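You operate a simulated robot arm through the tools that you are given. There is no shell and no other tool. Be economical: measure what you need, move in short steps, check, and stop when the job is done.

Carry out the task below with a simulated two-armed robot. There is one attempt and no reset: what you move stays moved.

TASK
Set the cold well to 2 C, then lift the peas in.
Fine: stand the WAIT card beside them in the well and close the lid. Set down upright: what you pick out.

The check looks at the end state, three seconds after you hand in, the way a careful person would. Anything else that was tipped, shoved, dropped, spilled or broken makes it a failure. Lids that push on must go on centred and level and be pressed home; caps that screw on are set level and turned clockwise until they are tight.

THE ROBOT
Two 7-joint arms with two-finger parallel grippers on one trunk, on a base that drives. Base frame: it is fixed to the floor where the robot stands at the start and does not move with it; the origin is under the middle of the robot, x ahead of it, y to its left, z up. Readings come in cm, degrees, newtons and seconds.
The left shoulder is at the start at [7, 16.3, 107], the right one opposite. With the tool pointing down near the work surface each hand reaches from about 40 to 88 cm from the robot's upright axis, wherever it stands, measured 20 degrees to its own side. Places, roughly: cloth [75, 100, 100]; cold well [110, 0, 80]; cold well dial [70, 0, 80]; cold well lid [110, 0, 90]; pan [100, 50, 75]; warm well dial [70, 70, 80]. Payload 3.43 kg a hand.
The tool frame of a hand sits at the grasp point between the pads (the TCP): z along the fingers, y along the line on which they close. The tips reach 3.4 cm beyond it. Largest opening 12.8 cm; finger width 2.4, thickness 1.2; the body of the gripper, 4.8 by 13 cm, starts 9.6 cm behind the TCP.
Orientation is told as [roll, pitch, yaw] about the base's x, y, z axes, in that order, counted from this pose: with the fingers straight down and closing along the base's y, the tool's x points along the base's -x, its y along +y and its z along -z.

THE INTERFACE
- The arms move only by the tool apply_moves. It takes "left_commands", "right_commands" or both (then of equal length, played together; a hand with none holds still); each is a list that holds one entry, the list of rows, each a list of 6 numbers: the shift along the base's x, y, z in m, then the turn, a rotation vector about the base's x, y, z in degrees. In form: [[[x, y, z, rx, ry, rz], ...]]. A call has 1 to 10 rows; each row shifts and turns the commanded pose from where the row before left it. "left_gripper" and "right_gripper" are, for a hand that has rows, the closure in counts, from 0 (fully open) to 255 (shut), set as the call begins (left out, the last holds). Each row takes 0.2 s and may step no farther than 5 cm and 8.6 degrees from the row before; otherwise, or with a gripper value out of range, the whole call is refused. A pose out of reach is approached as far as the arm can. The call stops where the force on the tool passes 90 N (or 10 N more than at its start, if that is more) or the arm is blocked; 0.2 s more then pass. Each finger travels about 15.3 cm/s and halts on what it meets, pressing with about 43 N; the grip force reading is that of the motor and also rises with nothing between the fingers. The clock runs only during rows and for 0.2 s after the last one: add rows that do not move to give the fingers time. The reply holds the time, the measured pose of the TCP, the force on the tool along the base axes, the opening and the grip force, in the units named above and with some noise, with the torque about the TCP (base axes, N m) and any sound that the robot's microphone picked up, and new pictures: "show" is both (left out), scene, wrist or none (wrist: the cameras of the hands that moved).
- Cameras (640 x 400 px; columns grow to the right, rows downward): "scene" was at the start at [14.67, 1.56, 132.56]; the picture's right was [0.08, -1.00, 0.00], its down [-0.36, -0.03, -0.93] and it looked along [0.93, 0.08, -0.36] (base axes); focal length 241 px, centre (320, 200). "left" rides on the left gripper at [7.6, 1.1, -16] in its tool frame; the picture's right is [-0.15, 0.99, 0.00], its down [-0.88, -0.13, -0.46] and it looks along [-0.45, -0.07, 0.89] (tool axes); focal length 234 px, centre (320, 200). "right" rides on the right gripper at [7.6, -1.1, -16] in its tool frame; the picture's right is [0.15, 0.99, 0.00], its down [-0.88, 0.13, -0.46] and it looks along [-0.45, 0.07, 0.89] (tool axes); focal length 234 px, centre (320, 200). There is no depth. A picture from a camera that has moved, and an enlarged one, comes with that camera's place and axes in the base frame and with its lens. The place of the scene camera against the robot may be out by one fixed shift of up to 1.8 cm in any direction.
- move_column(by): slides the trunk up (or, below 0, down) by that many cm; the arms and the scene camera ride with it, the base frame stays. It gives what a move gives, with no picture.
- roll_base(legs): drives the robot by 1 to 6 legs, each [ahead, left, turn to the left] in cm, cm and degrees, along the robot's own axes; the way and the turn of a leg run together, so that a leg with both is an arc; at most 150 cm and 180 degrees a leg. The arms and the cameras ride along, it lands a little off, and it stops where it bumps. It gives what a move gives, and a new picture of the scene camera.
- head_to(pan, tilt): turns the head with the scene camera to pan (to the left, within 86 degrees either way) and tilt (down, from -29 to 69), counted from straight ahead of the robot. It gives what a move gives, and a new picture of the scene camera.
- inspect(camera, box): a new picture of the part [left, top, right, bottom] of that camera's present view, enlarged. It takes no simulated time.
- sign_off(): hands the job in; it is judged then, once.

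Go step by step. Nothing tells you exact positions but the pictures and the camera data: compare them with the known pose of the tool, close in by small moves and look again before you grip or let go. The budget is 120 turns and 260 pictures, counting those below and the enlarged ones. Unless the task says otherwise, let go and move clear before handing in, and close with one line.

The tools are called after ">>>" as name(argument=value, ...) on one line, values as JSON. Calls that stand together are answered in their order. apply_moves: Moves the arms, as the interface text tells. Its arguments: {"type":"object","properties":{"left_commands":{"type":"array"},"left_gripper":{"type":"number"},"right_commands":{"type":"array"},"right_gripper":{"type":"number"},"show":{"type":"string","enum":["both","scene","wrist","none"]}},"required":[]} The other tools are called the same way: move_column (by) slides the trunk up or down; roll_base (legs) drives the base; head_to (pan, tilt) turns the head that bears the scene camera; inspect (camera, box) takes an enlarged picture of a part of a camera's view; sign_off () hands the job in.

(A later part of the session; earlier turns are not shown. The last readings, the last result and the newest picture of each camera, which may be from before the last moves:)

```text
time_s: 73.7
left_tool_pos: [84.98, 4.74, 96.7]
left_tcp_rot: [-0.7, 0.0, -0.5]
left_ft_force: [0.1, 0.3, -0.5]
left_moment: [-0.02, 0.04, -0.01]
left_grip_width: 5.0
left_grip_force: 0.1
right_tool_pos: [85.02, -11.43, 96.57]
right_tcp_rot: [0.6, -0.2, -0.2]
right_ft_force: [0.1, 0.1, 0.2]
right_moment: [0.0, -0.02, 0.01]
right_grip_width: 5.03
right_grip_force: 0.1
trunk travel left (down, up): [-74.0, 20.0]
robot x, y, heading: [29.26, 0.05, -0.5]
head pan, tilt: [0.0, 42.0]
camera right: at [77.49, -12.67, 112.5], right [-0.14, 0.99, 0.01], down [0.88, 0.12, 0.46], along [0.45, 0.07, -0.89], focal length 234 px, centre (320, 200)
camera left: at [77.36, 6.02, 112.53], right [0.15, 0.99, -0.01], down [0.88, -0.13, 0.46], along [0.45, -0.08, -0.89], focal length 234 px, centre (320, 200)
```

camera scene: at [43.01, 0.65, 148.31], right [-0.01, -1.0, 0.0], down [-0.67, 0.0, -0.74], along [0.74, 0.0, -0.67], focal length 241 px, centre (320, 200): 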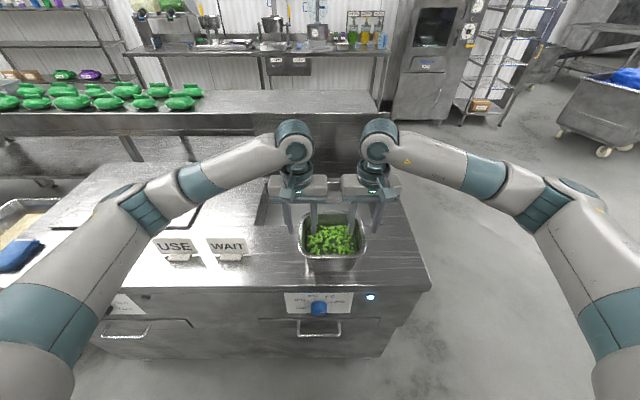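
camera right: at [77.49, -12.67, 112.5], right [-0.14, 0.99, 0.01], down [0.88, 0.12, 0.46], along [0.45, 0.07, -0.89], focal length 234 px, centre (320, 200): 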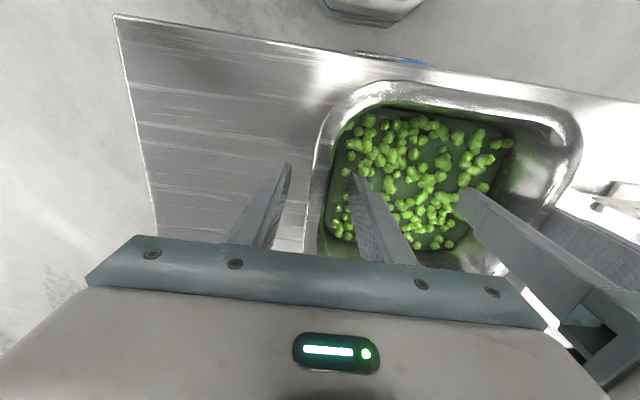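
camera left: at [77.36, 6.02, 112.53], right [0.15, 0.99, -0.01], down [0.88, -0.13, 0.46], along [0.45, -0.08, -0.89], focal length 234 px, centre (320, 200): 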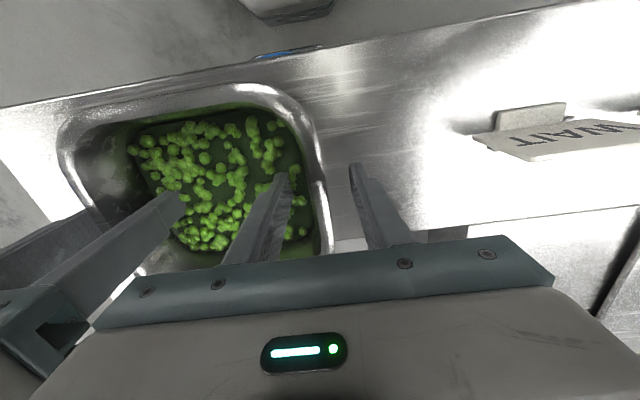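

Both rims sit between the fingers. Close both grippers.

>>> apply_moves(left_commands=[[[0, 0, 0, 0, 0, 0], [0, 0, 0, 0, 0, 0], [0, 0, 0, 0, 0, 0]]], right_commands=[[[0, 0, 0, 0, 0, 0], [0, 0, 0, 0, 0, 0], [0, 0, 0, 0, 0, 0]]], left_gripper=255, right_gripper=255, show="both")

```text
time_s: 74.5
left_tool_pos: [85.08, 4.46, 96.78]
left_tcp_rot: [-0.9, 0.1, -0.5]
left_ft_force: [1.7, -21.5, -0.2]
left_moment: [-2.16, 0.35, 0.48]
left_grip_width: 1.77
left_grip_force: 42.7
right_tool_pos: [85.03, -11.35, 96.52]
right_tcp_rot: [0.8, -0.1, -0.2]
right_ft_force: [-3.7, 20.6, 0.5]
right_moment: [2.32, -0.53, -0.06]
right_grip_width: 1.78
right_grip_force: 42.8
trunk travel left (down, up): [-74.0, 20.0]
robot x, y, heading: [29.17, 0.03, -0.4]
head pan, tilt: [0.0, 42.0]
camera scene: at [43.01, 0.64, 148.31], right [-0.01, -1.0, 0.0], down [-0.67, 0.0, -0.74], along [0.74, 0.0, -0.67], focal length 241 px, centre (320, 200)
camera right: at [77.46, -12.58, 112.5], right [-0.14, 0.99, 0.01], down [0.88, 0.12, 0.46], along [0.45, 0.08, -0.89], focal length 234 px, centre (320, 200)
camera left: at [77.35, 5.92, 112.55], right [0.16, 0.99, -0.01], down [0.88, -0.13, 0.46], along [0.45, -0.08, -0.89], focal length 234 px, centre (320, 200)
```

scene: 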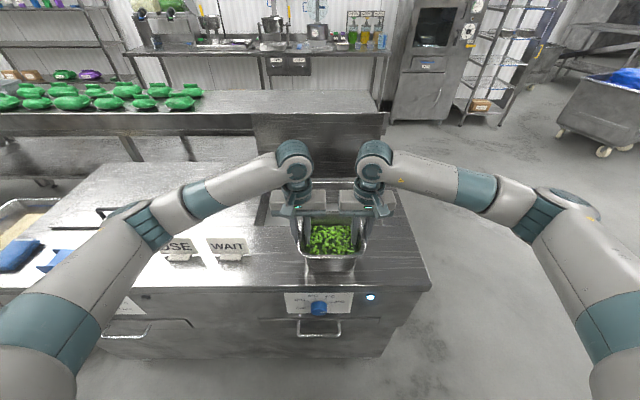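
right: 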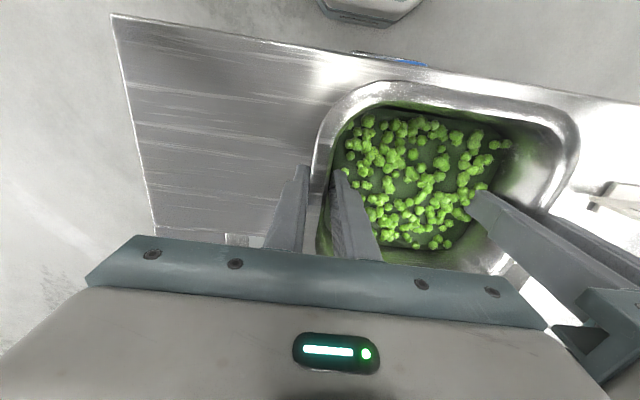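
left: 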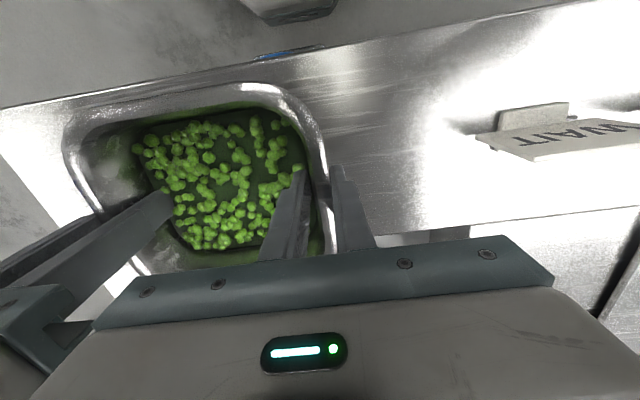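

>>> apply_moves(left_commands=[[[0, -0.002, 0.005, 0, 0, 0], [0, 0, 0.01, 0, 0, 0], [0, 0, 0.015, 0, 0, 0], [0, 0, 0.015, 0, 0, 0], [0, 0, 0, 0, 0, 0], [0, 0, 0, 0, 0, 0]]], right_commands=[[[0, 0.002, 0.005, 0, 0, 0], [0, 0, 0.01, 0, 0, 0], [0, 0, 0.015, 0, 0, 0], [0, 0, 0.015, 0, 0, 0], [0, 0, 0, 0, 0, 0], [0, 0, 0, 0, 0, 0]]], show="both")

>>> inspect(camera="scene", box=[240, 150, 420, 290])

```text
time_s: 75.9
left_tool_pos: [85.07, 4.47, 101.28]
left_tcp_rot: [-0.9, 0.0, -0.5]
left_ft_force: [2.2, -17.0, -8.1]
left_moment: [-2.08, 0.18, 0.29]
left_grip_width: 1.75
left_grip_force: 43.0
right_tool_pos: [84.87, -11.35, 101.06]
right_tcp_rot: [0.6, 0.0, -0.3]
right_ft_force: [-1.5, 17.2, -3.6]
right_moment: [2.36, -0.2, 0.04]
right_grip_width: 1.86
right_grip_force: 42.7
trunk travel left (down, up): [-74.0, 20.0]
robot x, y, heading: [29.53, 0.11, -0.3]
head pan, tilt: [0.0, 42.0]
camera scene: at [43.09, 0.65, 148.3], right [-0.01, -1.0, 0.0], down [-0.67, 0.0, -0.74], along [0.74, 0.0, -0.67], focal length 241 px, centre (320, 200)
camera right: at [77.52, -12.57, 116.95], right [-0.14, 0.99, 0.01], down [0.88, 0.12, 0.46], along [0.45, 0.07, -0.89], focal length 234 px, centre (320, 200)
camera left: at [77.44, 5.82, 117.21], right [0.15, 0.99, -0.01], down [0.88, -0.13, 0.46], along [0.45, -0.08, -0.89], focal length 234 px, centre (320, 200)
```

scene: 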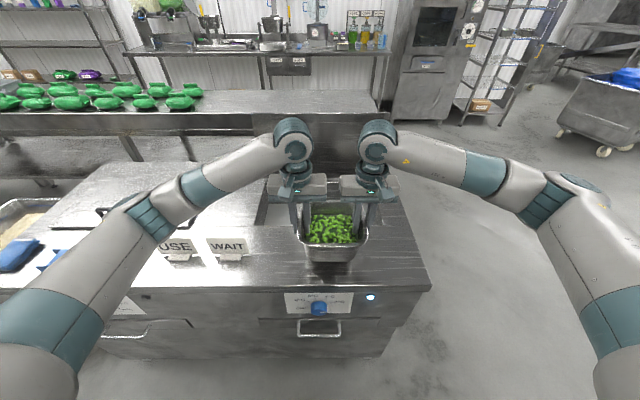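
right: 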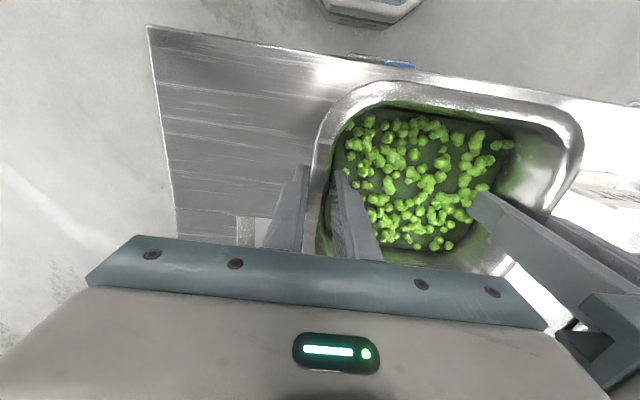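
left: 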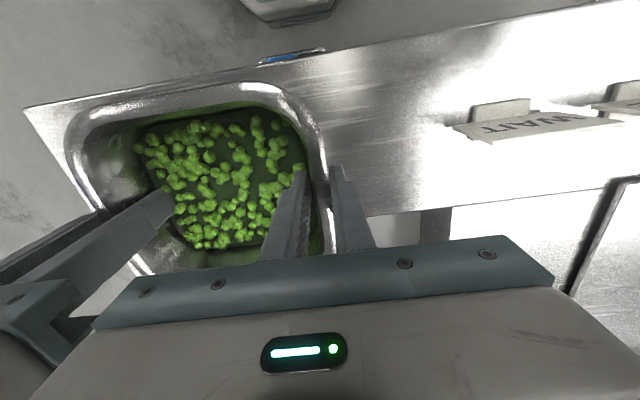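

```text
2.86 times, centred on (330, 220) of scene
camera zoom: at [43.09, 0.65, 148.3], right [-0.01, -1.0, 0.0], down [-0.67, 0.0, -0.74], along [0.74, 0.0, -0.67], focal length 689 px, centre (291, 143)
```

zoom: 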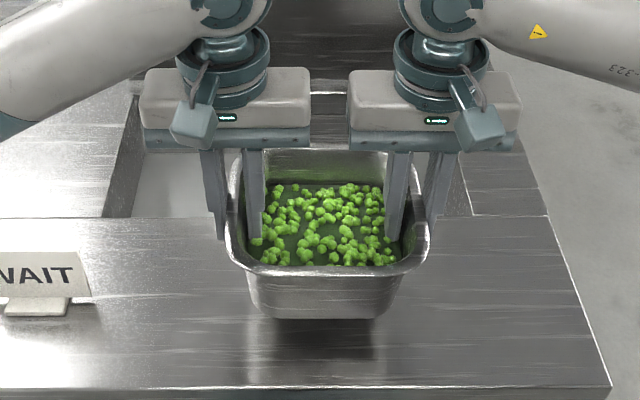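

Lifted level. Move forward over the well, shifting 3 cm to the right to leave room for the card.

>>> apply_moves(left_commands=[[[0.015, 0, 0, 0, 0, 0], [0.025, -0.004, 0, 0, 0, 0], [0.03, -0.005, 0, 0, 0, 0], [0.03, -0.005, 0, 0, 0, 0], [0.03, -0.005, 0, 0, 0, 0], [0.03, -0.005, 0, 0, 0, 0], [0.03, -0.004, 0, 0, 0, 0], [0.022, -0.002, 0, 0, 0, 0], [0.015, 0, 0, 0, 0, 0], [0, 0, 0, 0, 0, 0]]], right_commands=[[[0.015, 0, 0, 0, 0, 0], [0.025, -0.004, 0, 0, 0, 0], [0.03, -0.005, 0, 0, 0, 0], [0.03, -0.005, 0, 0, 0, 0], [0.03, -0.005, 0, 0, 0, 0], [0.03, -0.005, 0, 0, 0, 0], [0.03, -0.004, 0, 0, 0, 0], [0.022, -0.002, 0, 0, 0, 0], [0.015, 0, 0, 0, 0, 0], [0, 0, 0, 0, 0, 0]]], show="both")

>>> inspect(camera="scene", box=[230, 120, 430, 260])

```text
time_s: 78.1
left_tool_pos: [107.74, 1.34, 101.27]
left_tcp_rot: [-0.5, 0.2, -0.5]
left_ft_force: [-4.1, -6.3, -3.9]
left_moment: [-2.14, 0.91, -0.18]
left_grip_width: 1.71
left_grip_force: 42.9
right_tool_pos: [107.78, -14.32, 100.9]
right_tcp_rot: [0.5, -0.1, -0.2]
right_ft_force: [4.1, 6.6, -6.3]
right_moment: [1.97, -0.92, -0.4]
right_grip_width: 1.9
right_grip_force: 43.1
trunk travel left (down, up): [-74.0, 20.0]
robot x, y, heading: [29.17, -0.19, -0.4]
head pan, tilt: [0.0, 42.0]
camera scene: at [43.12, 0.64, 148.3], right [-0.01, -1.0, 0.0], down [-0.67, 0.0, -0.74], along [0.74, 0.0, -0.67], focal length 241 px, centre (320, 200)
camera right: at [100.15, -15.62, 116.84], right [-0.14, 0.99, 0.01], down [0.88, 0.12, 0.46], along [0.45, 0.07, -0.89], focal length 234 px, centre (320, 200)
camera left: at [100.13, 2.7, 117.15], right [0.15, 0.99, -0.01], down [0.88, -0.13, 0.46], along [0.45, -0.08, -0.89], focal length 234 px, centre (320, 200)
```

scene: 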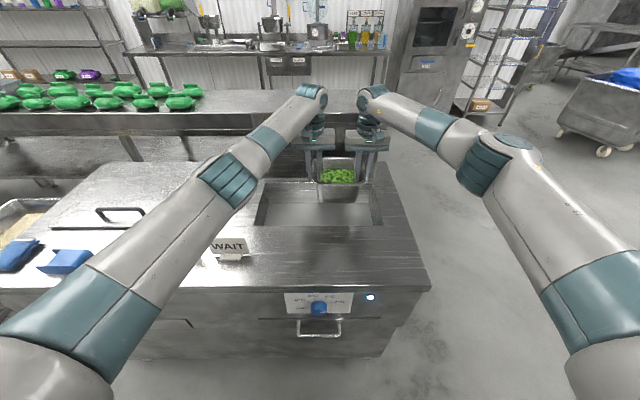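
right: 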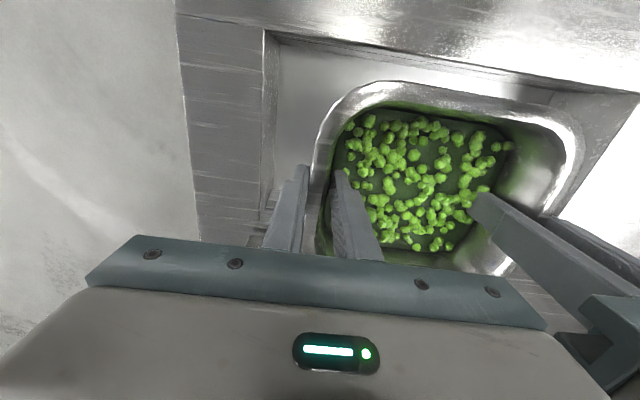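
left: 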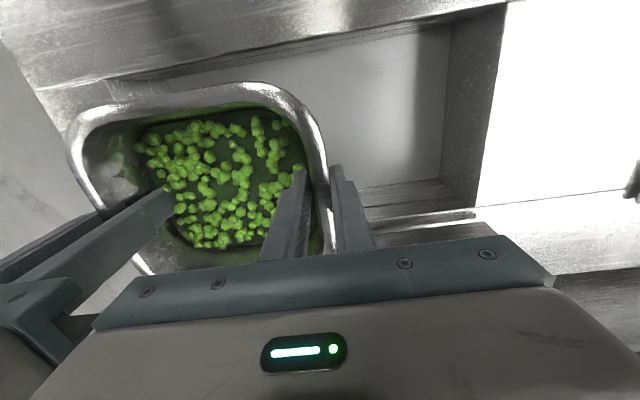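

```text
2.86 times, centred on (330, 190) of scene
camera zoom: at [43.12, 0.64, 148.3], right [-0.01, -1.0, 0.0], down [-0.67, 0.0, -0.74], along [0.74, 0.0, -0.67], focal length 689 px, centre (291, 229)
```

zoom: 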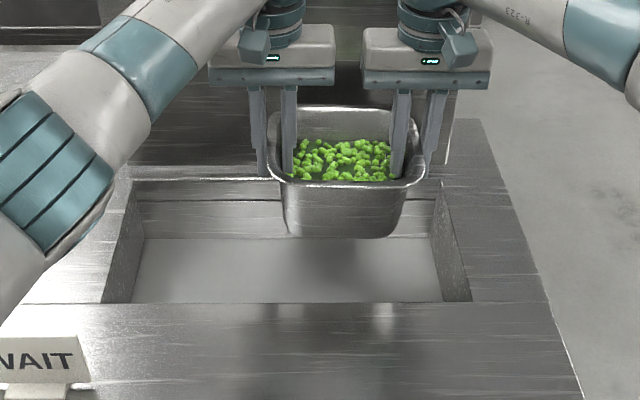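

The pan is centred over the right part of the well (x 96–120, y −22…22). Lower it ~14 cm, then feel for the floor.

>>> apply_moves(left_commands=[[[0, 0, -0.02, 0, 0, 0], [0, 0, -0.025, 0, 0, 0], [0, 0, -0.025, 0, 0, 0], [0, 0, -0.025, 0, 0, 0], [0, 0, -0.02, 0, 0, 0], [0, 0, -0.015, 0, 0, 0], [0, 0, -0.01, 0, 0, 0], [0, 0, 0, 0, 0, 0]]], right_commands=[[[0, 0, -0.02, 0, 0, 0], [0, 0, -0.025, 0, 0, 0], [0, 0, -0.025, 0, 0, 0], [0, 0, -0.025, 0, 0, 0], [0, 0, -0.02, 0, 0, 0], [0, 0, -0.015, 0, 0, 0], [0, 0, -0.01, 0, 0, 0], [0, 0, 0, 0, 0, 0]]], show="scene")

```text
time_s: 79.9
left_tool_pos: [107.79, 1.48, 87.06]
left_tcp_rot: [-0.6, 0.1, -0.5]
left_ft_force: [-0.5, -2.0, -5.7]
left_moment: [-1.98, -0.02, 0.1]
left_grip_width: 1.77
left_grip_force: 43.1
right_tool_pos: [107.71, -14.31, 86.9]
right_tcp_rot: [0.5, -0.1, -0.2]
right_ft_force: [0.9, 1.1, -4.3]
right_moment: [2.08, 0.03, -0.12]
right_grip_width: 1.83
right_grip_force: 42.9
trunk travel left (down, up): [-74.0, 20.0]
robot x, y, heading: [29.24, -0.22, -0.2]
head pan, tilt: [0.0, 42.0]
camera scene: at [43.12, 0.65, 148.3], right [-0.01, -1.0, 0.0], down [-0.67, 0.0, -0.74], along [0.74, 0.0, -0.67], focal length 241 px, centre (320, 200)
```

scene: 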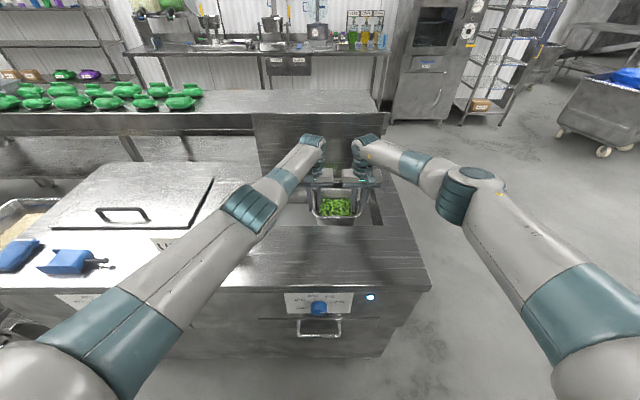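

>>> apply_moves(left_commands=[[[0, 0, -0.004, 0, 0, 0], [0, 0, -0.004, 0, 0, 0], [0, 0, -0.003, 0, 0, 0], [0, 0, 0, 0, 0, 0]]], right_commands=[[[0, 0, -0.004, 0, 0, 0], [0, 0, -0.004, 0, 0, 0], [0, 0, -0.003, 0, 0, 0], [0, 0, 0, 0, 0, 0]]], show="none")

```text
time_s: 80.9
left_tool_pos: [107.8, 1.48, 86.08]
left_tcp_rot: [-0.8, 0.0, -0.4]
left_ft_force: [2.0, -2.5, -4.9]
left_moment: [-2.05, -0.46, 0.19]
left_grip_width: 1.75
left_grip_force: 43.4
right_tool_pos: [107.62, -14.27, 85.81]
right_tcp_rot: [0.6, -0.1, -0.3]
right_ft_force: [-1.0, 3.2, -5.0]
right_moment: [2.02, 0.44, 0.05]
right_grip_width: 1.84
right_grip_force: 42.5
trunk travel left (down, up): [-74.0, 20.0]
robot x, y, heading: [29.11, 0.11, -0.4]
head pan, tilt: [0.0, 42.0]
```

>>> apply_moves(left_commands=[[[0, 0, -0.003, 0, 0, 0], [0, 0, -0.003, 0, 0, 0], [0, 0, -0.003, 0, 0, 0], [0, 0, 0, 0, 0, 0]]], right_commands=[[[0, 0, -0.003, 0, 0, 0], [0, 0, -0.003, 0, 0, 0], [0, 0, -0.003, 0, 0, 0], [0, 0, 0, 0, 0, 0]]], show="none")

```text
time_s: 81.9
left_tool_pos: [107.67, 1.47, 85.24]
left_tcp_rot: [-0.6, 0.0, -0.3]
left_ft_force: [2.7, -1.3, -5.0]
left_moment: [-1.96, -0.42, 0.2]
left_grip_width: 1.8
left_grip_force: 43.2
right_tool_pos: [107.67, -14.2, 85.13]
right_tcp_rot: [0.6, -0.2, -0.3]
right_ft_force: [-2.7, 2.5, 1.4]
right_moment: [2.08, 0.33, 0.04]
right_grip_width: 1.81
right_grip_force: 42.8
trunk travel left (down, up): [-74.0, 20.0]
robot x, y, heading: [28.95, -0.18, -0.3]
head pan, tilt: [0.0, 42.0]
```

>>> apply_moves(left_commands=[[[0, 0, -0.003, 0, 0, 0], [0, 0, -0.001, 0, 0, 0], [0, 0, 0, 0, 0, 0]]], right_commands=[[[0, 0, -0.002, 0, 0, 0], [0, 0, 0, 0, 0, 0], [0, 0, 0, 0, 0, 0]]], show="wrist")

```text
time_s: 82.7
left_tool_pos: [107.68, 1.52, 85.33]
left_tcp_rot: [-0.7, -0.4, -0.5]
left_ft_force: [4.7, 3.0, 24.9]
left_moment: [-1.95, 1.06, -0.39]
left_grip_width: 1.8
left_grip_force: 42.9
right_tool_pos: [107.57, -14.2, 85.18]
right_tcp_rot: [0.6, -0.3, -0.4]
right_ft_force: [8.2, 2.0, 3.6]
right_moment: [2.09, 0.17, -0.57]
right_grip_width: 1.79
right_grip_force: 42.9
trunk travel left (down, up): [-74.0, 20.0]
robot x, y, heading: [29.57, -0.06, -0.4]
head pan, tilt: [0.0, 42.0]
camera right: at [99.99, -15.5, 101.05], right [-0.14, 0.99, 0.01], down [0.88, 0.12, 0.46], along [0.46, 0.07, -0.89], focal length 234 px, centre (320, 200)
camera left: at [99.95, 2.83, 101.02], right [0.15, 0.99, -0.01], down [0.88, -0.13, 0.46], along [0.46, -0.08, -0.89], focal length 234 px, centre (320, 200)
```

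right: 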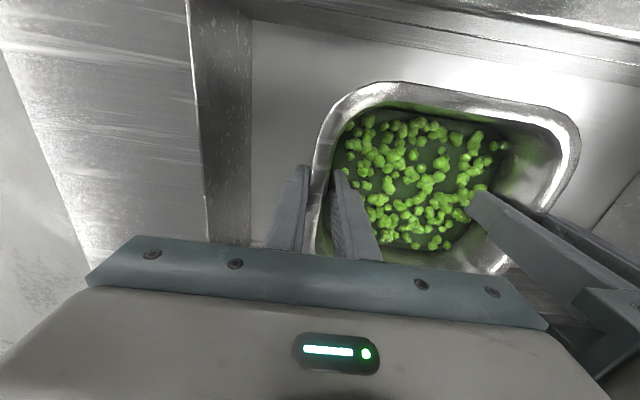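
left: 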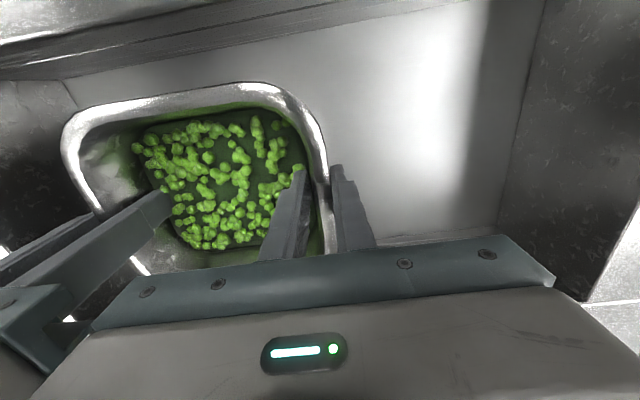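

Pan is on the floor. Release and lift both hands straight out.

>>> apply_moves(left_commands=[[[0, 0, 0, 0, 0, 0], [0, 0, 0, 0, 0, 0], [0, 0, 0.01, 0, 0, 0], [0, 0, 0.03, 0, 0, 0], [0, 0, 0.04, 0, 0, 0], [0, 0, 0.05, 0, 0, 0], [0, 0, 0.05, 0, 0, 0], [0, 0, 0.05, 0, 0, 0], [0, 0, 0.05, 0, 0, 0]]], right_commands=[[[0, 0, 0, 0, 0, 0], [0, 0, 0, 0, 0, 0], [0, 0, 0.01, 0, 0, 0], [0, 0, 0.03, 0, 0, 0], [0, 0, 0.04, 0, 0, 0], [0, 0, 0.05, 0, 0, 0], [0, 0, 0.05, 0, 0, 0], [0, 0, 0.05, 0, 0, 0], [0, 0, 0.05, 0, 0, 0]]], left_gripper=165, right_gripper=165, show="both")

```text
time_s: 84.7
left_tool_pos: [107.31, 1.5, 112.81]
left_tcp_rot: [-0.6, 0.0, -0.4]
left_ft_force: [-0.8, -0.7, 0.4]
left_moment: [0.01, -0.02, -0.02]
left_grip_width: 4.49
left_grip_force: 0.0
right_tool_pos: [107.54, -14.16, 113.01]
right_tcp_rot: [0.4, -0.2, -0.2]
right_ft_force: [-0.7, -0.4, -0.6]
right_moment: [-0.02, -0.01, 0.03]
right_grip_width: 4.51
right_grip_force: 0.1
trunk travel left (down, up): [-74.0, 20.0]
robot x, y, heading: [29.36, -0.38, -0.3]
head pan, tilt: [0.0, 42.0]
camera scene: at [42.71, 0.7, 148.33], right [-0.01, -1.0, 0.0], down [-0.67, 0.0, -0.74], along [0.74, -0.01, -0.67], focal length 241 px, centre (320, 200)
camera right: at [99.95, -15.33, 128.95], right [-0.14, 0.99, 0.01], down [0.88, 0.12, 0.46], along [0.45, 0.07, -0.89], focal length 234 px, centre (320, 200)
camera left: at [99.82, 2.74, 128.69], right [0.15, 0.99, -0.01], down [0.88, -0.13, 0.46], along [0.45, -0.08, -0.89], focal length 234 px, centre (320, 200)
```

scene: 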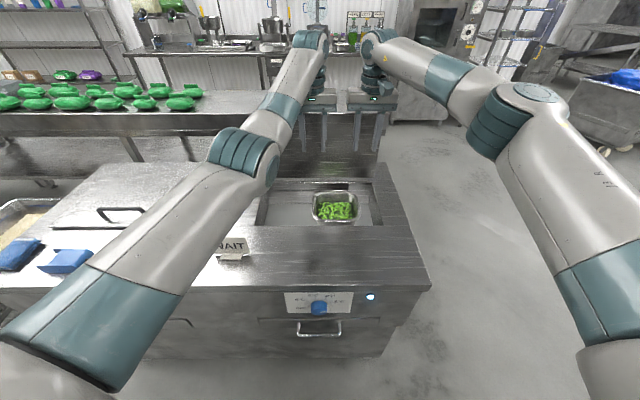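
right: 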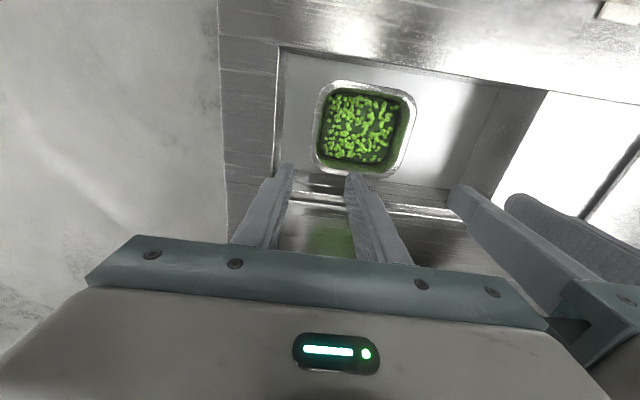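
left: 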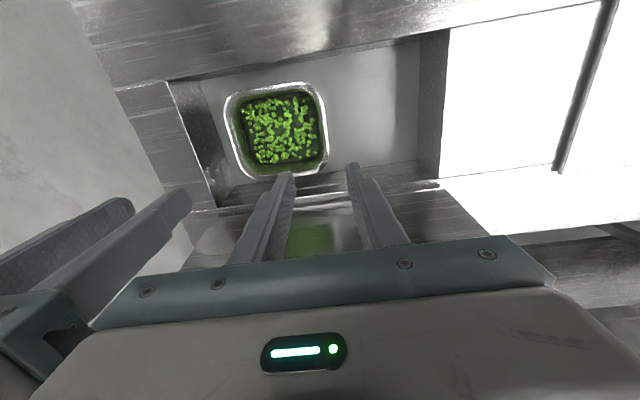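

Pan sits upright in the well. Now go for the WAIT card with the left hand, yawed −90°.

>>> apply_moves(left_commands=[[[-0.02, 0.02, 0.01, 0, 0, -8.5], [-0.02, 0.025, 0.01, 0, 0, -8.5], [-0.03, 0.025, 0, 0, 0, -8.5], [-0.03, 0.025, 0, 0, 0, -8.5], [-0.03, 0.025, 0, 0, 0, -8.5], [-0.03, 0.025, 0, 0, 0, -8.5], [-0.03, 0.025, 0, 0, 0, -8.5], [-0.02, 0.025, 0, 0, 0, -8.5], [-0.02, 0.02, 0, 0, 0, -8.5], [0, 0.02, 0, 0, 0, -8.5]]], right_commands=[[[-0.03, -0.015, 0, 0, 0, 0], [-0.03, -0.015, 0, 0, 0, 0], [-0.03, -0.015, 0, 0, 0, 0], [-0.03, -0.015, 0, 0, 0, 0], [-0.03, -0.015, 0, 0, 0, 0], [-0.03, -0.015, 0, 0, 0, 0], [-0.03, -0.015, 0, 0, 0, 0], [-0.03, -0.015, 0, 0, 0, 0], [0, -0.02, 0, 0, 0, 0], [0, 0, 0, 0, 0, 0]]], left_gripper=100, show="both")

>>> inspect(camera="left", box=[200, 40, 440, 240])

```text
time_s: 86.9
left_tool_pos: [84.62, 25.15, 114.77]
left_tcp_rot: [-0.6, -0.1, -85.6]
left_ft_force: [-0.8, 0.6, 0.3]
left_moment: [-0.03, 0.03, -0.01]
left_grip_width: 7.81
left_grip_force: 0.0
right_tool_pos: [83.46, -28.24, 112.81]
right_tcp_rot: [0.5, -0.2, -0.3]
right_ft_force: [0.5, 0.0, -0.4]
right_moment: [0.0, 0.01, -0.04]
right_grip_width: 4.52
right_grip_force: 0.1
trunk travel left (down, up): [-74.0, 20.0]
robot x, y, heading: [28.89, -0.14, -0.4]
head pan, tilt: [0.0, 42.0]
camera scene: at [42.98, 0.8, 148.32], right [-0.01, -1.0, 0.0], down [-0.67, 0.0, -0.74], along [0.74, -0.01, -0.67], focal length 241 px, centre (320, 200)
camera right: at [75.92, -29.47, 128.71], right [-0.14, 0.99, 0.01], down [0.88, 0.12, 0.46], along [0.45, 0.07, -0.89], focal length 234 px, centre (320, 200)
camera left: at [85.24, 32.83, 130.64], right [1.0, -0.07, -0.01], down [-0.06, -0.89, 0.46], along [-0.04, -0.46, -0.89], focal length 234 px, centre (320, 200)
```

scene: 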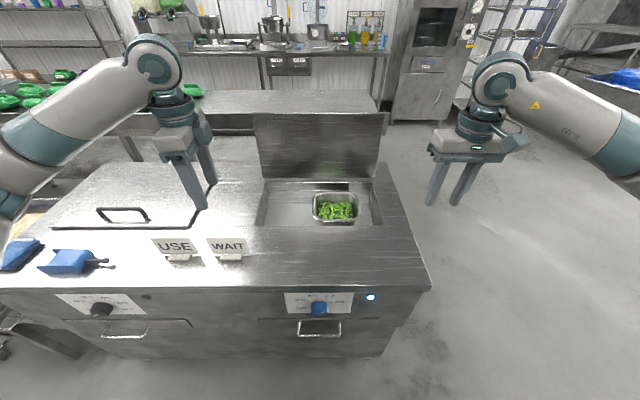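
right: 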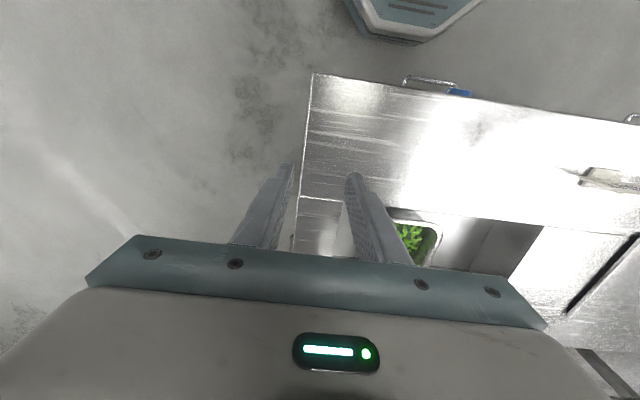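
left: 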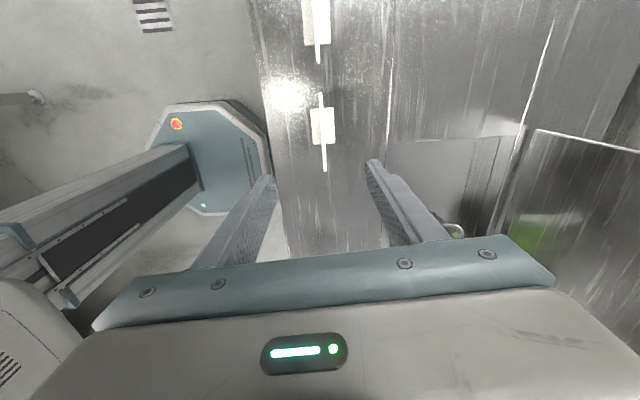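

```text
2.00 times, centred on (320, 140) of left
camera zoom: at [85.24, 32.83, 130.64], right [1.0, -0.07, -0.01], down [-0.06, -0.89, 0.46], along [-0.04, -0.46, -0.89], focal length 468 px, centre (320, 320)
```

zoom: 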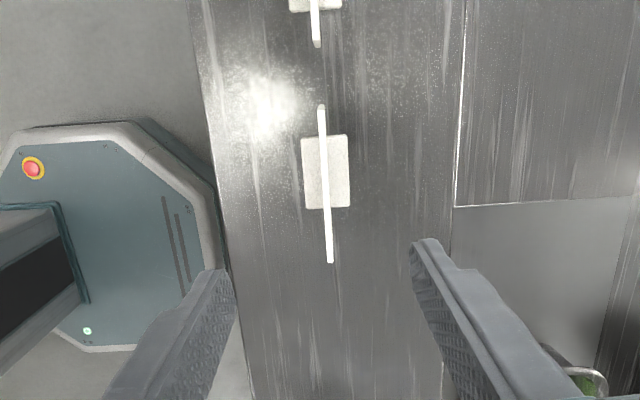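

WAIT card plate: along y 19.8–31.2 at x≈84.9, top z≈95.5, with a square base. Align and descend to just above.

>>> apply_moves(left_commands=[[[0.002, 0.003, -0.02, 0, 0, -4.3], [0, 0, -0.04, 0, 0, 0], [0, 0, -0.05, 0, 0, 0], [0, 0, -0.04, 0, 0, 0], [0, 0, -0.01, 0, 0, 0], [0, 0, 0, 0, 0, 0]]], left_gripper=135, show="both")

>>> inspect(camera="scene", box=[140, 180, 280, 280])

```text
time_s: 88.3
left_tool_pos: [84.95, 25.41, 98.93]
left_tcp_rot: [-0.6, 0.0, -89.7]
left_ft_force: [-0.6, -0.3, 0.3]
left_moment: [-0.03, 0.03, -0.03]
left_grip_width: 6.03
left_grip_force: 0.1
right_tool_pos: [83.32, -28.27, 112.75]
right_tcp_rot: [0.6, 0.0, -0.4]
right_ft_force: [0.5, 0.6, -0.5]
right_moment: [0.0, -0.03, 0.02]
right_grip_width: 4.52
right_grip_force: 0.1
trunk travel left (down, up): [-74.0, 20.0]
robot x, y, heading: [28.93, -0.06, -0.4]
head pan, tilt: [0.0, 42.0]
camera scene: at [42.97, 0.66, 148.32], right [-0.01, -1.0, 0.0], down [-0.67, 0.0, -0.74], along [0.74, 0.0, -0.67], focal length 241 px, centre (320, 200)
camera left: at [86.13, 32.89, 114.68], right [0.99, -0.14, -0.01], down [-0.12, -0.88, 0.46], along [-0.07, -0.45, -0.89], focal length 234 px, centre (320, 200)
```

scene: 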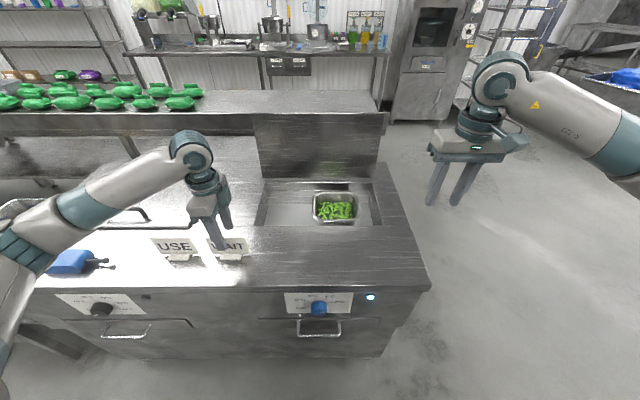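
left: 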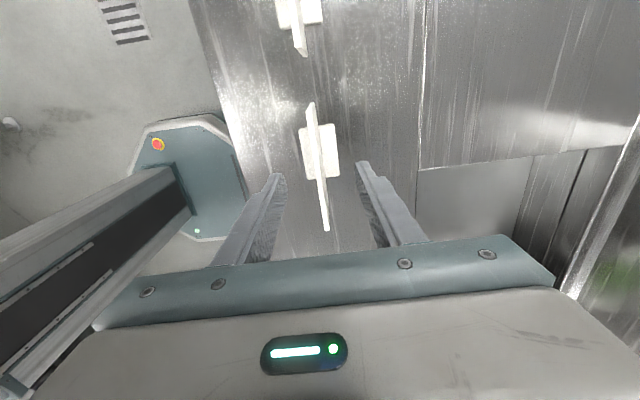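

```text
4.00 times, centred on (210, 230) of scene
camera zoom: at [42.97, 0.66, 148.32], right [-0.01, -1.0, 0.0], down [-0.67, 0.0, -0.74], along [0.74, 0.0, -0.67], focal length 965 px, centre (760, 80)
```

zoom: 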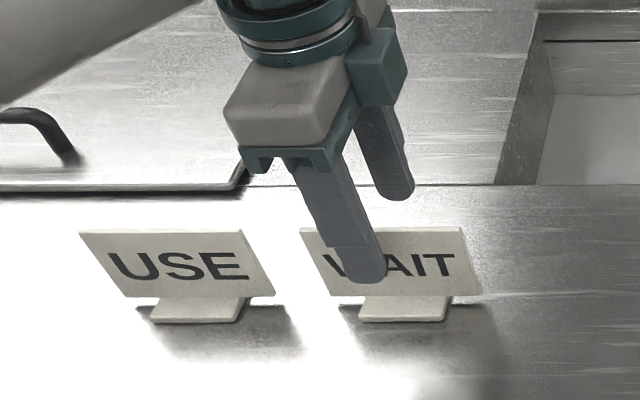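

>>> apply_moves(left_commands=[[[0, 0, -0.03, 0, 0, 0], [0, 0, -0.02, 0, 0, 0], [0, 0, 0, 0, 0, 0]]], show="none")

>>> apply_moves(left_commands=[[[0, 0, 0, 0, 0, 0], [0, 0, 0, 0, 0, 0], [0, 0, 0, 0, 0, 0]]], left_gripper=255, show="both")

>>> inspect(camera="scene", box=[140, 180, 280, 280])

```text
time_s: 89.1
left_tool_pos: [84.88, 25.08, 93.91]
left_tcp_rot: [-0.6, 0.0, -89.8]
left_ft_force: [-0.5, -0.5, 0.7]
left_moment: [0.01, 0.0, 0.04]
left_grip_width: 6.02
left_grip_force: 0.1
right_tool_pos: [83.42, -28.32, 112.69]
right_tcp_rot: [0.5, 0.0, -0.3]
right_ft_force: [0.1, -0.3, 0.8]
right_moment: [-0.03, -0.03, 0.01]
right_grip_width: 4.49
right_grip_force: 0.0
trunk travel left (down, up): [-74.0, 20.0]
robot x, y, heading: [29.63, -0.3, -0.4]
head pan, tilt: [0.0, 42.0]
```

```text
time_s: 89.9
left_tool_pos: [84.87, 25.21, 93.81]
left_tcp_rot: [-0.5, 0.0, -89.7]
left_ft_force: [0.5, 0.1, -0.4]
left_moment: [-0.01, -0.01, -0.02]
left_grip_width: 0.4
left_grip_force: 38.6
right_tool_pos: [83.53, -28.23, 112.7]
right_tcp_rot: [0.5, -0.1, -0.3]
right_ft_force: [0.4, -0.5, -0.5]
right_moment: [0.0, 0.0, 0.0]
right_grip_width: 4.51
right_grip_force: 0.0
trunk travel left (down, up): [-74.0, 20.0]
robot x, y, heading: [29.23, -0.25, -0.4]
head pan, tilt: [0.0, 42.0]
camera scene: at [42.98, 0.67, 148.32], right [-0.01, -1.0, 0.0], down [-0.67, 0.0, -0.74], along [0.74, 0.0, -0.67], focal length 241 px, centre (320, 200)
camera left: at [86.09, 32.73, 109.76], right [0.99, -0.14, -0.01], down [-0.12, -0.88, 0.46], along [-0.07, -0.45, -0.89], focal length 234 px, centre (320, 200)
```

scene: 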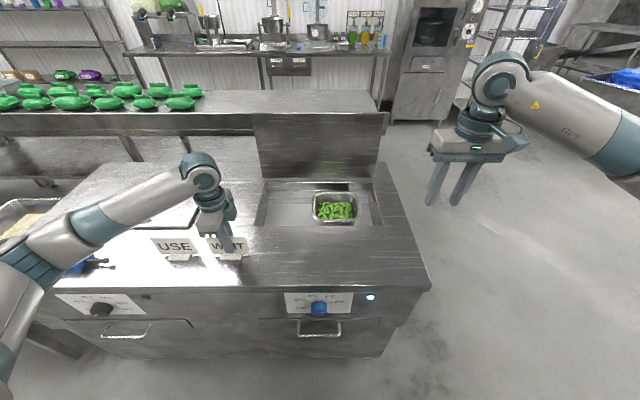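
left: 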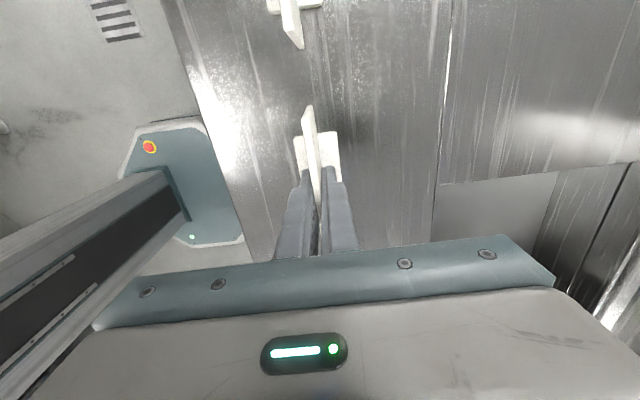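

```text
4.00 times, centred on (210, 230) of scene
camera zoom: at [42.98, 0.67, 148.32], right [-0.01, -1.0, 0.0], down [-0.67, 0.0, -0.74], along [0.74, 0.0, -0.67], focal length 965 px, centre (760, 80)
```

zoom: 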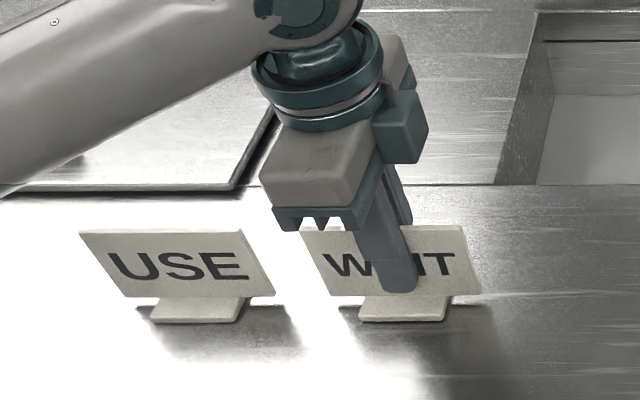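

Card gripped. Lift it and carry it over the free left half of the well.

>>> apply_moves(left_commands=[[[0, 0, 0.015, 0, 0, 0], [0, 0, 0.03, 0, 0, 0], [0, 0, 0.035, 0, 0, 0], [0.03, -0.02, 0.01, 0, 0, 0], [0.04, -0.02, 0, 0, 0, 0], [0.04, -0.02, 0, 0, 0, 0], [0.04, -0.02, 0, 0, 0, 0], [0.04, -0.025, 0, 0, 0, 0], [0.035, -0.02, 0, 0, 0, 0], [0, 0, 0, 0, 0, 0]]], show="both")

>>> inspect(camera="scene", box=[220, 120, 420, 260])

```text
time_s: 92.1
left_tool_pos: [107.51, 13.17, 102.87]
left_tcp_rot: [-0.6, -0.2, -89.7]
left_ft_force: [0.0, -0.1, -0.8]
left_moment: [-0.02, 0.02, -0.01]
left_grip_width: 0.37
left_grip_force: 37.6
right_tool_pos: [83.48, -28.13, 112.77]
right_tcp_rot: [0.4, -0.1, -0.3]
right_ft_force: [0.9, -0.6, 0.6]
right_moment: [0.0, -0.01, 0.01]
right_grip_width: 4.53
right_grip_force: 0.0
trunk travel left (down, up): [-74.0, 20.0]
robot x, y, heading: [29.06, 0.16, -0.3]
head pan, tilt: [0.0, 42.0]
camera scene: at [42.93, 0.79, 148.32], right [-0.01, -1.0, 0.0], down [-0.67, 0.0, -0.74], along [0.74, -0.01, -0.67], focal length 241 px, centre (320, 200)
camera left: at [108.72, 20.6, 118.7], right [0.99, -0.14, -0.01], down [-0.12, -0.88, 0.46], along [-0.07, -0.45, -0.89], focal length 234 px, centre (320, 200)
```

scene: 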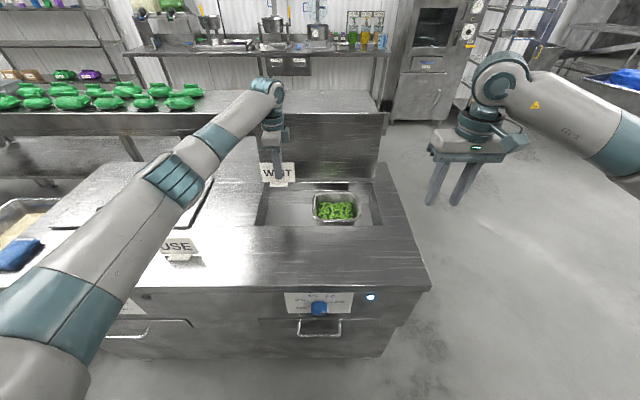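
left: 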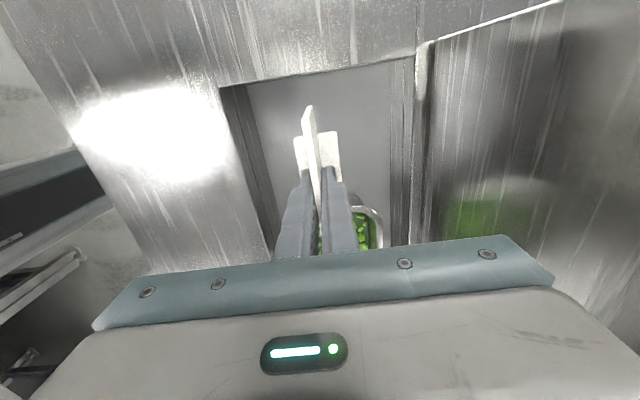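

```text
2.86 times, centred on (320, 190) of scene
camera zoom: at [42.93, 0.79, 148.32], right [-0.01, -1.0, 0.0], down [-0.67, 0.0, -0.74], along [0.74, -0.01, -0.67], focal length 689 px, centre (320, 229)
```

zoom: 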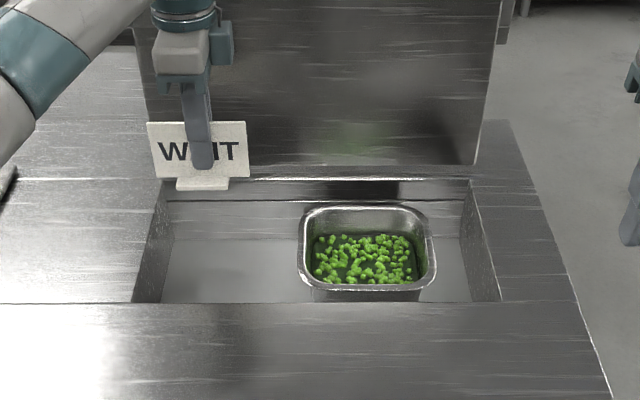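

>>> apply_moves(left_commands=[[[0, -0.008, -0.02, 0, 0, 0], [0, 0, -0.035, 0, 0, 0], [0, 0, -0.035, 0, 0, 0], [0, 0, -0.035, 0, 0, 0], [0, 0, -0.03, 0, 0, 0], [0, 0, -0.02, 0, 0, 0], [0, 0, -0.015, 0, 0, 0], [0, 0, -0.005, 0, 0, 0], [0, 0, 0, 0, 0, 0]]], show="both")

>>> inspect(camera="scene", box=[220, 120, 420, 260])

```text
time_s: 94.1
left_tool_pos: [107.4, 12.17, 83.35]
left_tcp_rot: [-0.6, 0.0, -89.8]
left_ft_force: [0.1, 0.1, 0.2]
left_moment: [-0.02, -0.05, -0.03]
left_grip_width: 0.41
left_grip_force: 38.7
right_tool_pos: [83.45, -28.22, 112.81]
right_tcp_rot: [0.5, -0.1, -0.3]
right_ft_force: [0.1, 0.2, -0.8]
right_moment: [-0.02, 0.02, 0.0]
right_grip_width: 4.51
right_grip_force: 0.0
trunk travel left (down, up): [-74.0, 20.0]
robot x, y, heading: [29.01, -0.35, -0.6]
head pan, tilt: [0.0, 42.0]
camera scene: at [42.98, 0.65, 148.32], right [-0.01, -1.0, 0.0], down [-0.67, 0.0, -0.74], along [0.74, 0.0, -0.67], focal length 241 px, centre (320, 200)
camera left: at [108.61, 19.66, 99.19], right [0.99, -0.14, -0.01], down [-0.12, -0.88, 0.46], along [-0.07, -0.45, -0.89], focal length 234 px, centre (320, 200)
```

scene: 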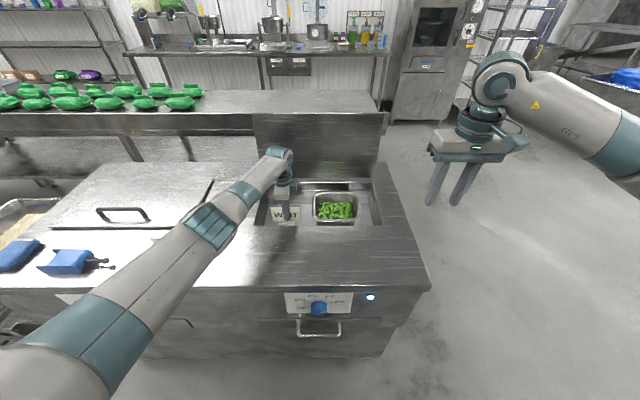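
left: 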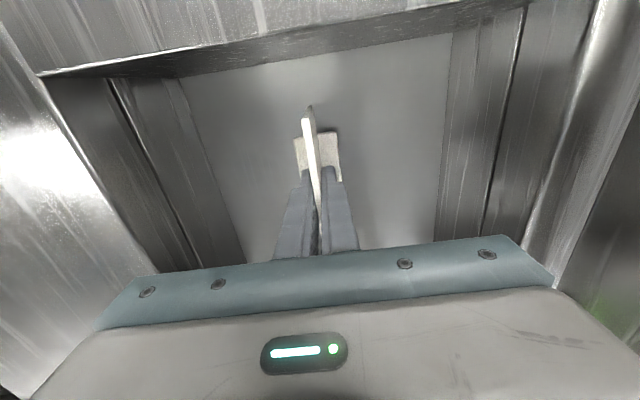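

```text
2.86 times, centred on (320, 190) of scene
camera zoom: at [42.98, 0.65, 148.32], right [-0.01, -1.0, 0.0], down [-0.67, 0.0, -0.74], along [0.74, 0.0, -0.67], focal length 689 px, centre (320, 229)
```

zoom: 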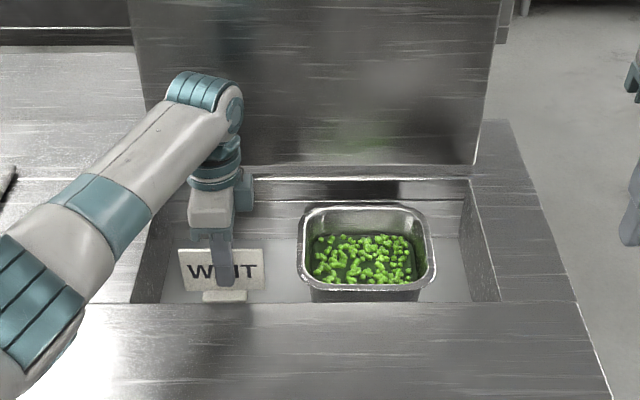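

>>> apply_moves(left_commands=[[[0, 0, -0.004, 0, 0, 0], [0, 0, -0.003, 0, 0, 0], [0, 0, 0, 0, 0, 0]]], show="none")

>>> apply_moves(left_commands=[[[0, 0, -0.003, 0, 0, 0], [0, 0, 0, 0, 0, 0]]], show="none")

```text
time_s: 94.9
left_tool_pos: [107.29, 12.04, 82.63]
left_tcp_rot: [-0.6, 0.0, -89.7]
left_ft_force: [0.3, 0.2, -0.8]
left_moment: [-0.02, 0.03, 0.03]
left_grip_width: 0.39
left_grip_force: 38.9
right_tool_pos: [83.52, -28.44, 112.78]
right_tcp_rot: [0.5, -0.1, -0.3]
right_ft_force: [0.4, -0.1, 0.7]
right_moment: [0.01, -0.01, -0.03]
right_grip_width: 4.51
right_grip_force: 0.0
trunk travel left (down, up): [-74.0, 20.0]
robot x, y, heading: [29.56, -0.55, -0.4]
head pan, tilt: [0.0, 42.0]
```

```text
time_s: 95.5
left_tool_pos: [107.37, 12.01, 82.28]
left_tcp_rot: [-0.6, 0.0, -89.7]
left_ft_force: [-0.4, -0.5, 3.4]
left_moment: [0.03, -0.03, 0.01]
left_grip_width: 0.4
left_grip_force: 37.8
right_tool_pos: [83.48, -28.32, 112.77]
right_tcp_rot: [0.5, -0.1, -0.4]
right_ft_force: [-0.8, 0.9, -0.1]
right_moment: [0.01, 0.02, -0.02]
right_grip_width: 4.52
right_grip_force: 0.1
trunk travel left (down, up): [-74.0, 20.0]
robot x, y, heading: [29.17, -0.14, -0.6]
head pan, tilt: [0.0, 42.0]
```

Floor contact (3.4 N). Release gently and lift out.

>>> apply_moves(left_commands=[[[0, 0, 0, 0, 0, 0], [0, 0, 0, 0, 0, 0], [0, 0, 0, 0, 0, 0], [0, 0, 0.02, 0, 0, 0], [0, 0, 0.04, 0, 0, 0], [0, 0, 0.05, 0, 0, 0], [0, 0, 0.05, 0, 0, 0], [0, 0, 0.05, 0, 0, 0], [0, 0, 0.05, 0, 0, 0], [0, 0, 0.03, 0, 0, 0]]], left_gripper=160, show="both")

>>> inspect(camera="scene", box=[220, 120, 420, 260])

```text
time_s: 97.7
left_tool_pos: [107.36, 11.97, 111.42]
left_tcp_rot: [-0.6, 0.0, -89.6]
left_ft_force: [-0.6, -0.7, -0.2]
left_moment: [-0.01, 0.0, -0.02]
left_grip_width: 4.79
left_grip_force: 0.0
right_tool_pos: [83.48, -28.32, 112.7]
right_tcp_rot: [0.5, 0.0, -0.3]
right_ft_force: [0.1, 0.1, 0.6]
right_moment: [-0.01, -0.02, 0.06]
right_grip_width: 4.53
right_grip_force: 0.1
trunk travel left (down, up): [-74.0, 20.0]
robot x, y, heading: [29.43, 0.05, -0.5]
head pan, tilt: [0.0, 42.0]
camera scene: at [42.91, 0.63, 148.32], right [-0.01, -1.0, 0.0], down [-0.67, 0.0, -0.74], along [0.74, 0.0, -0.67], focal length 241 px, centre (320, 200)
camera left: at [108.52, 19.56, 127.32], right [0.99, -0.14, -0.01], down [-0.12, -0.88, 0.46], along [-0.07, -0.45, -0.89], focal length 234 px, centre (320, 200)
```

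scene: 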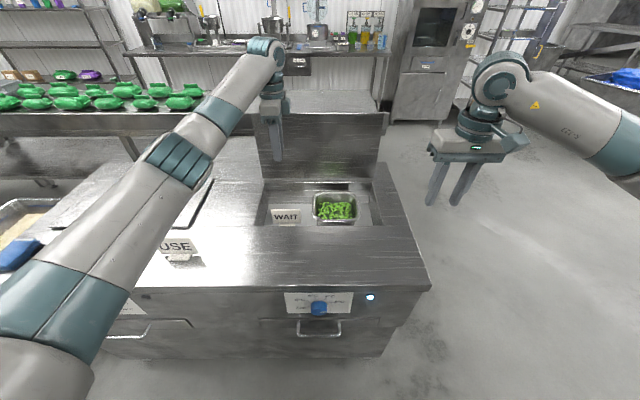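
left: 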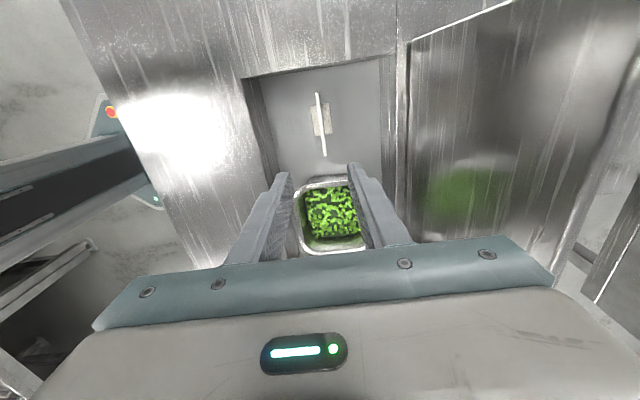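

```text
2.86 times, centred on (320, 190) of scene
camera zoom: at [42.91, 0.63, 148.32], right [-0.01, -1.0, 0.0], down [-0.67, 0.0, -0.74], along [0.74, 0.0, -0.67], focal length 689 px, centre (320, 229)
```

zoom: 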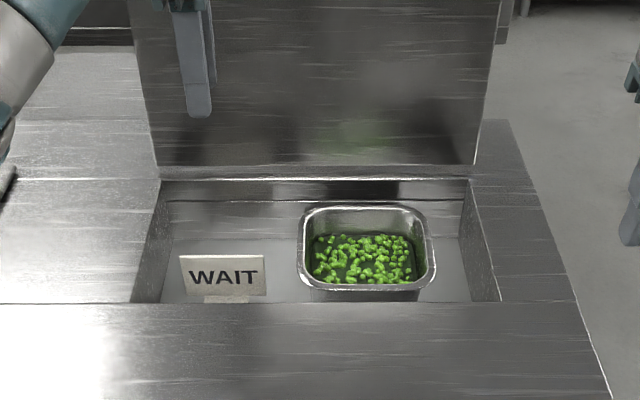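

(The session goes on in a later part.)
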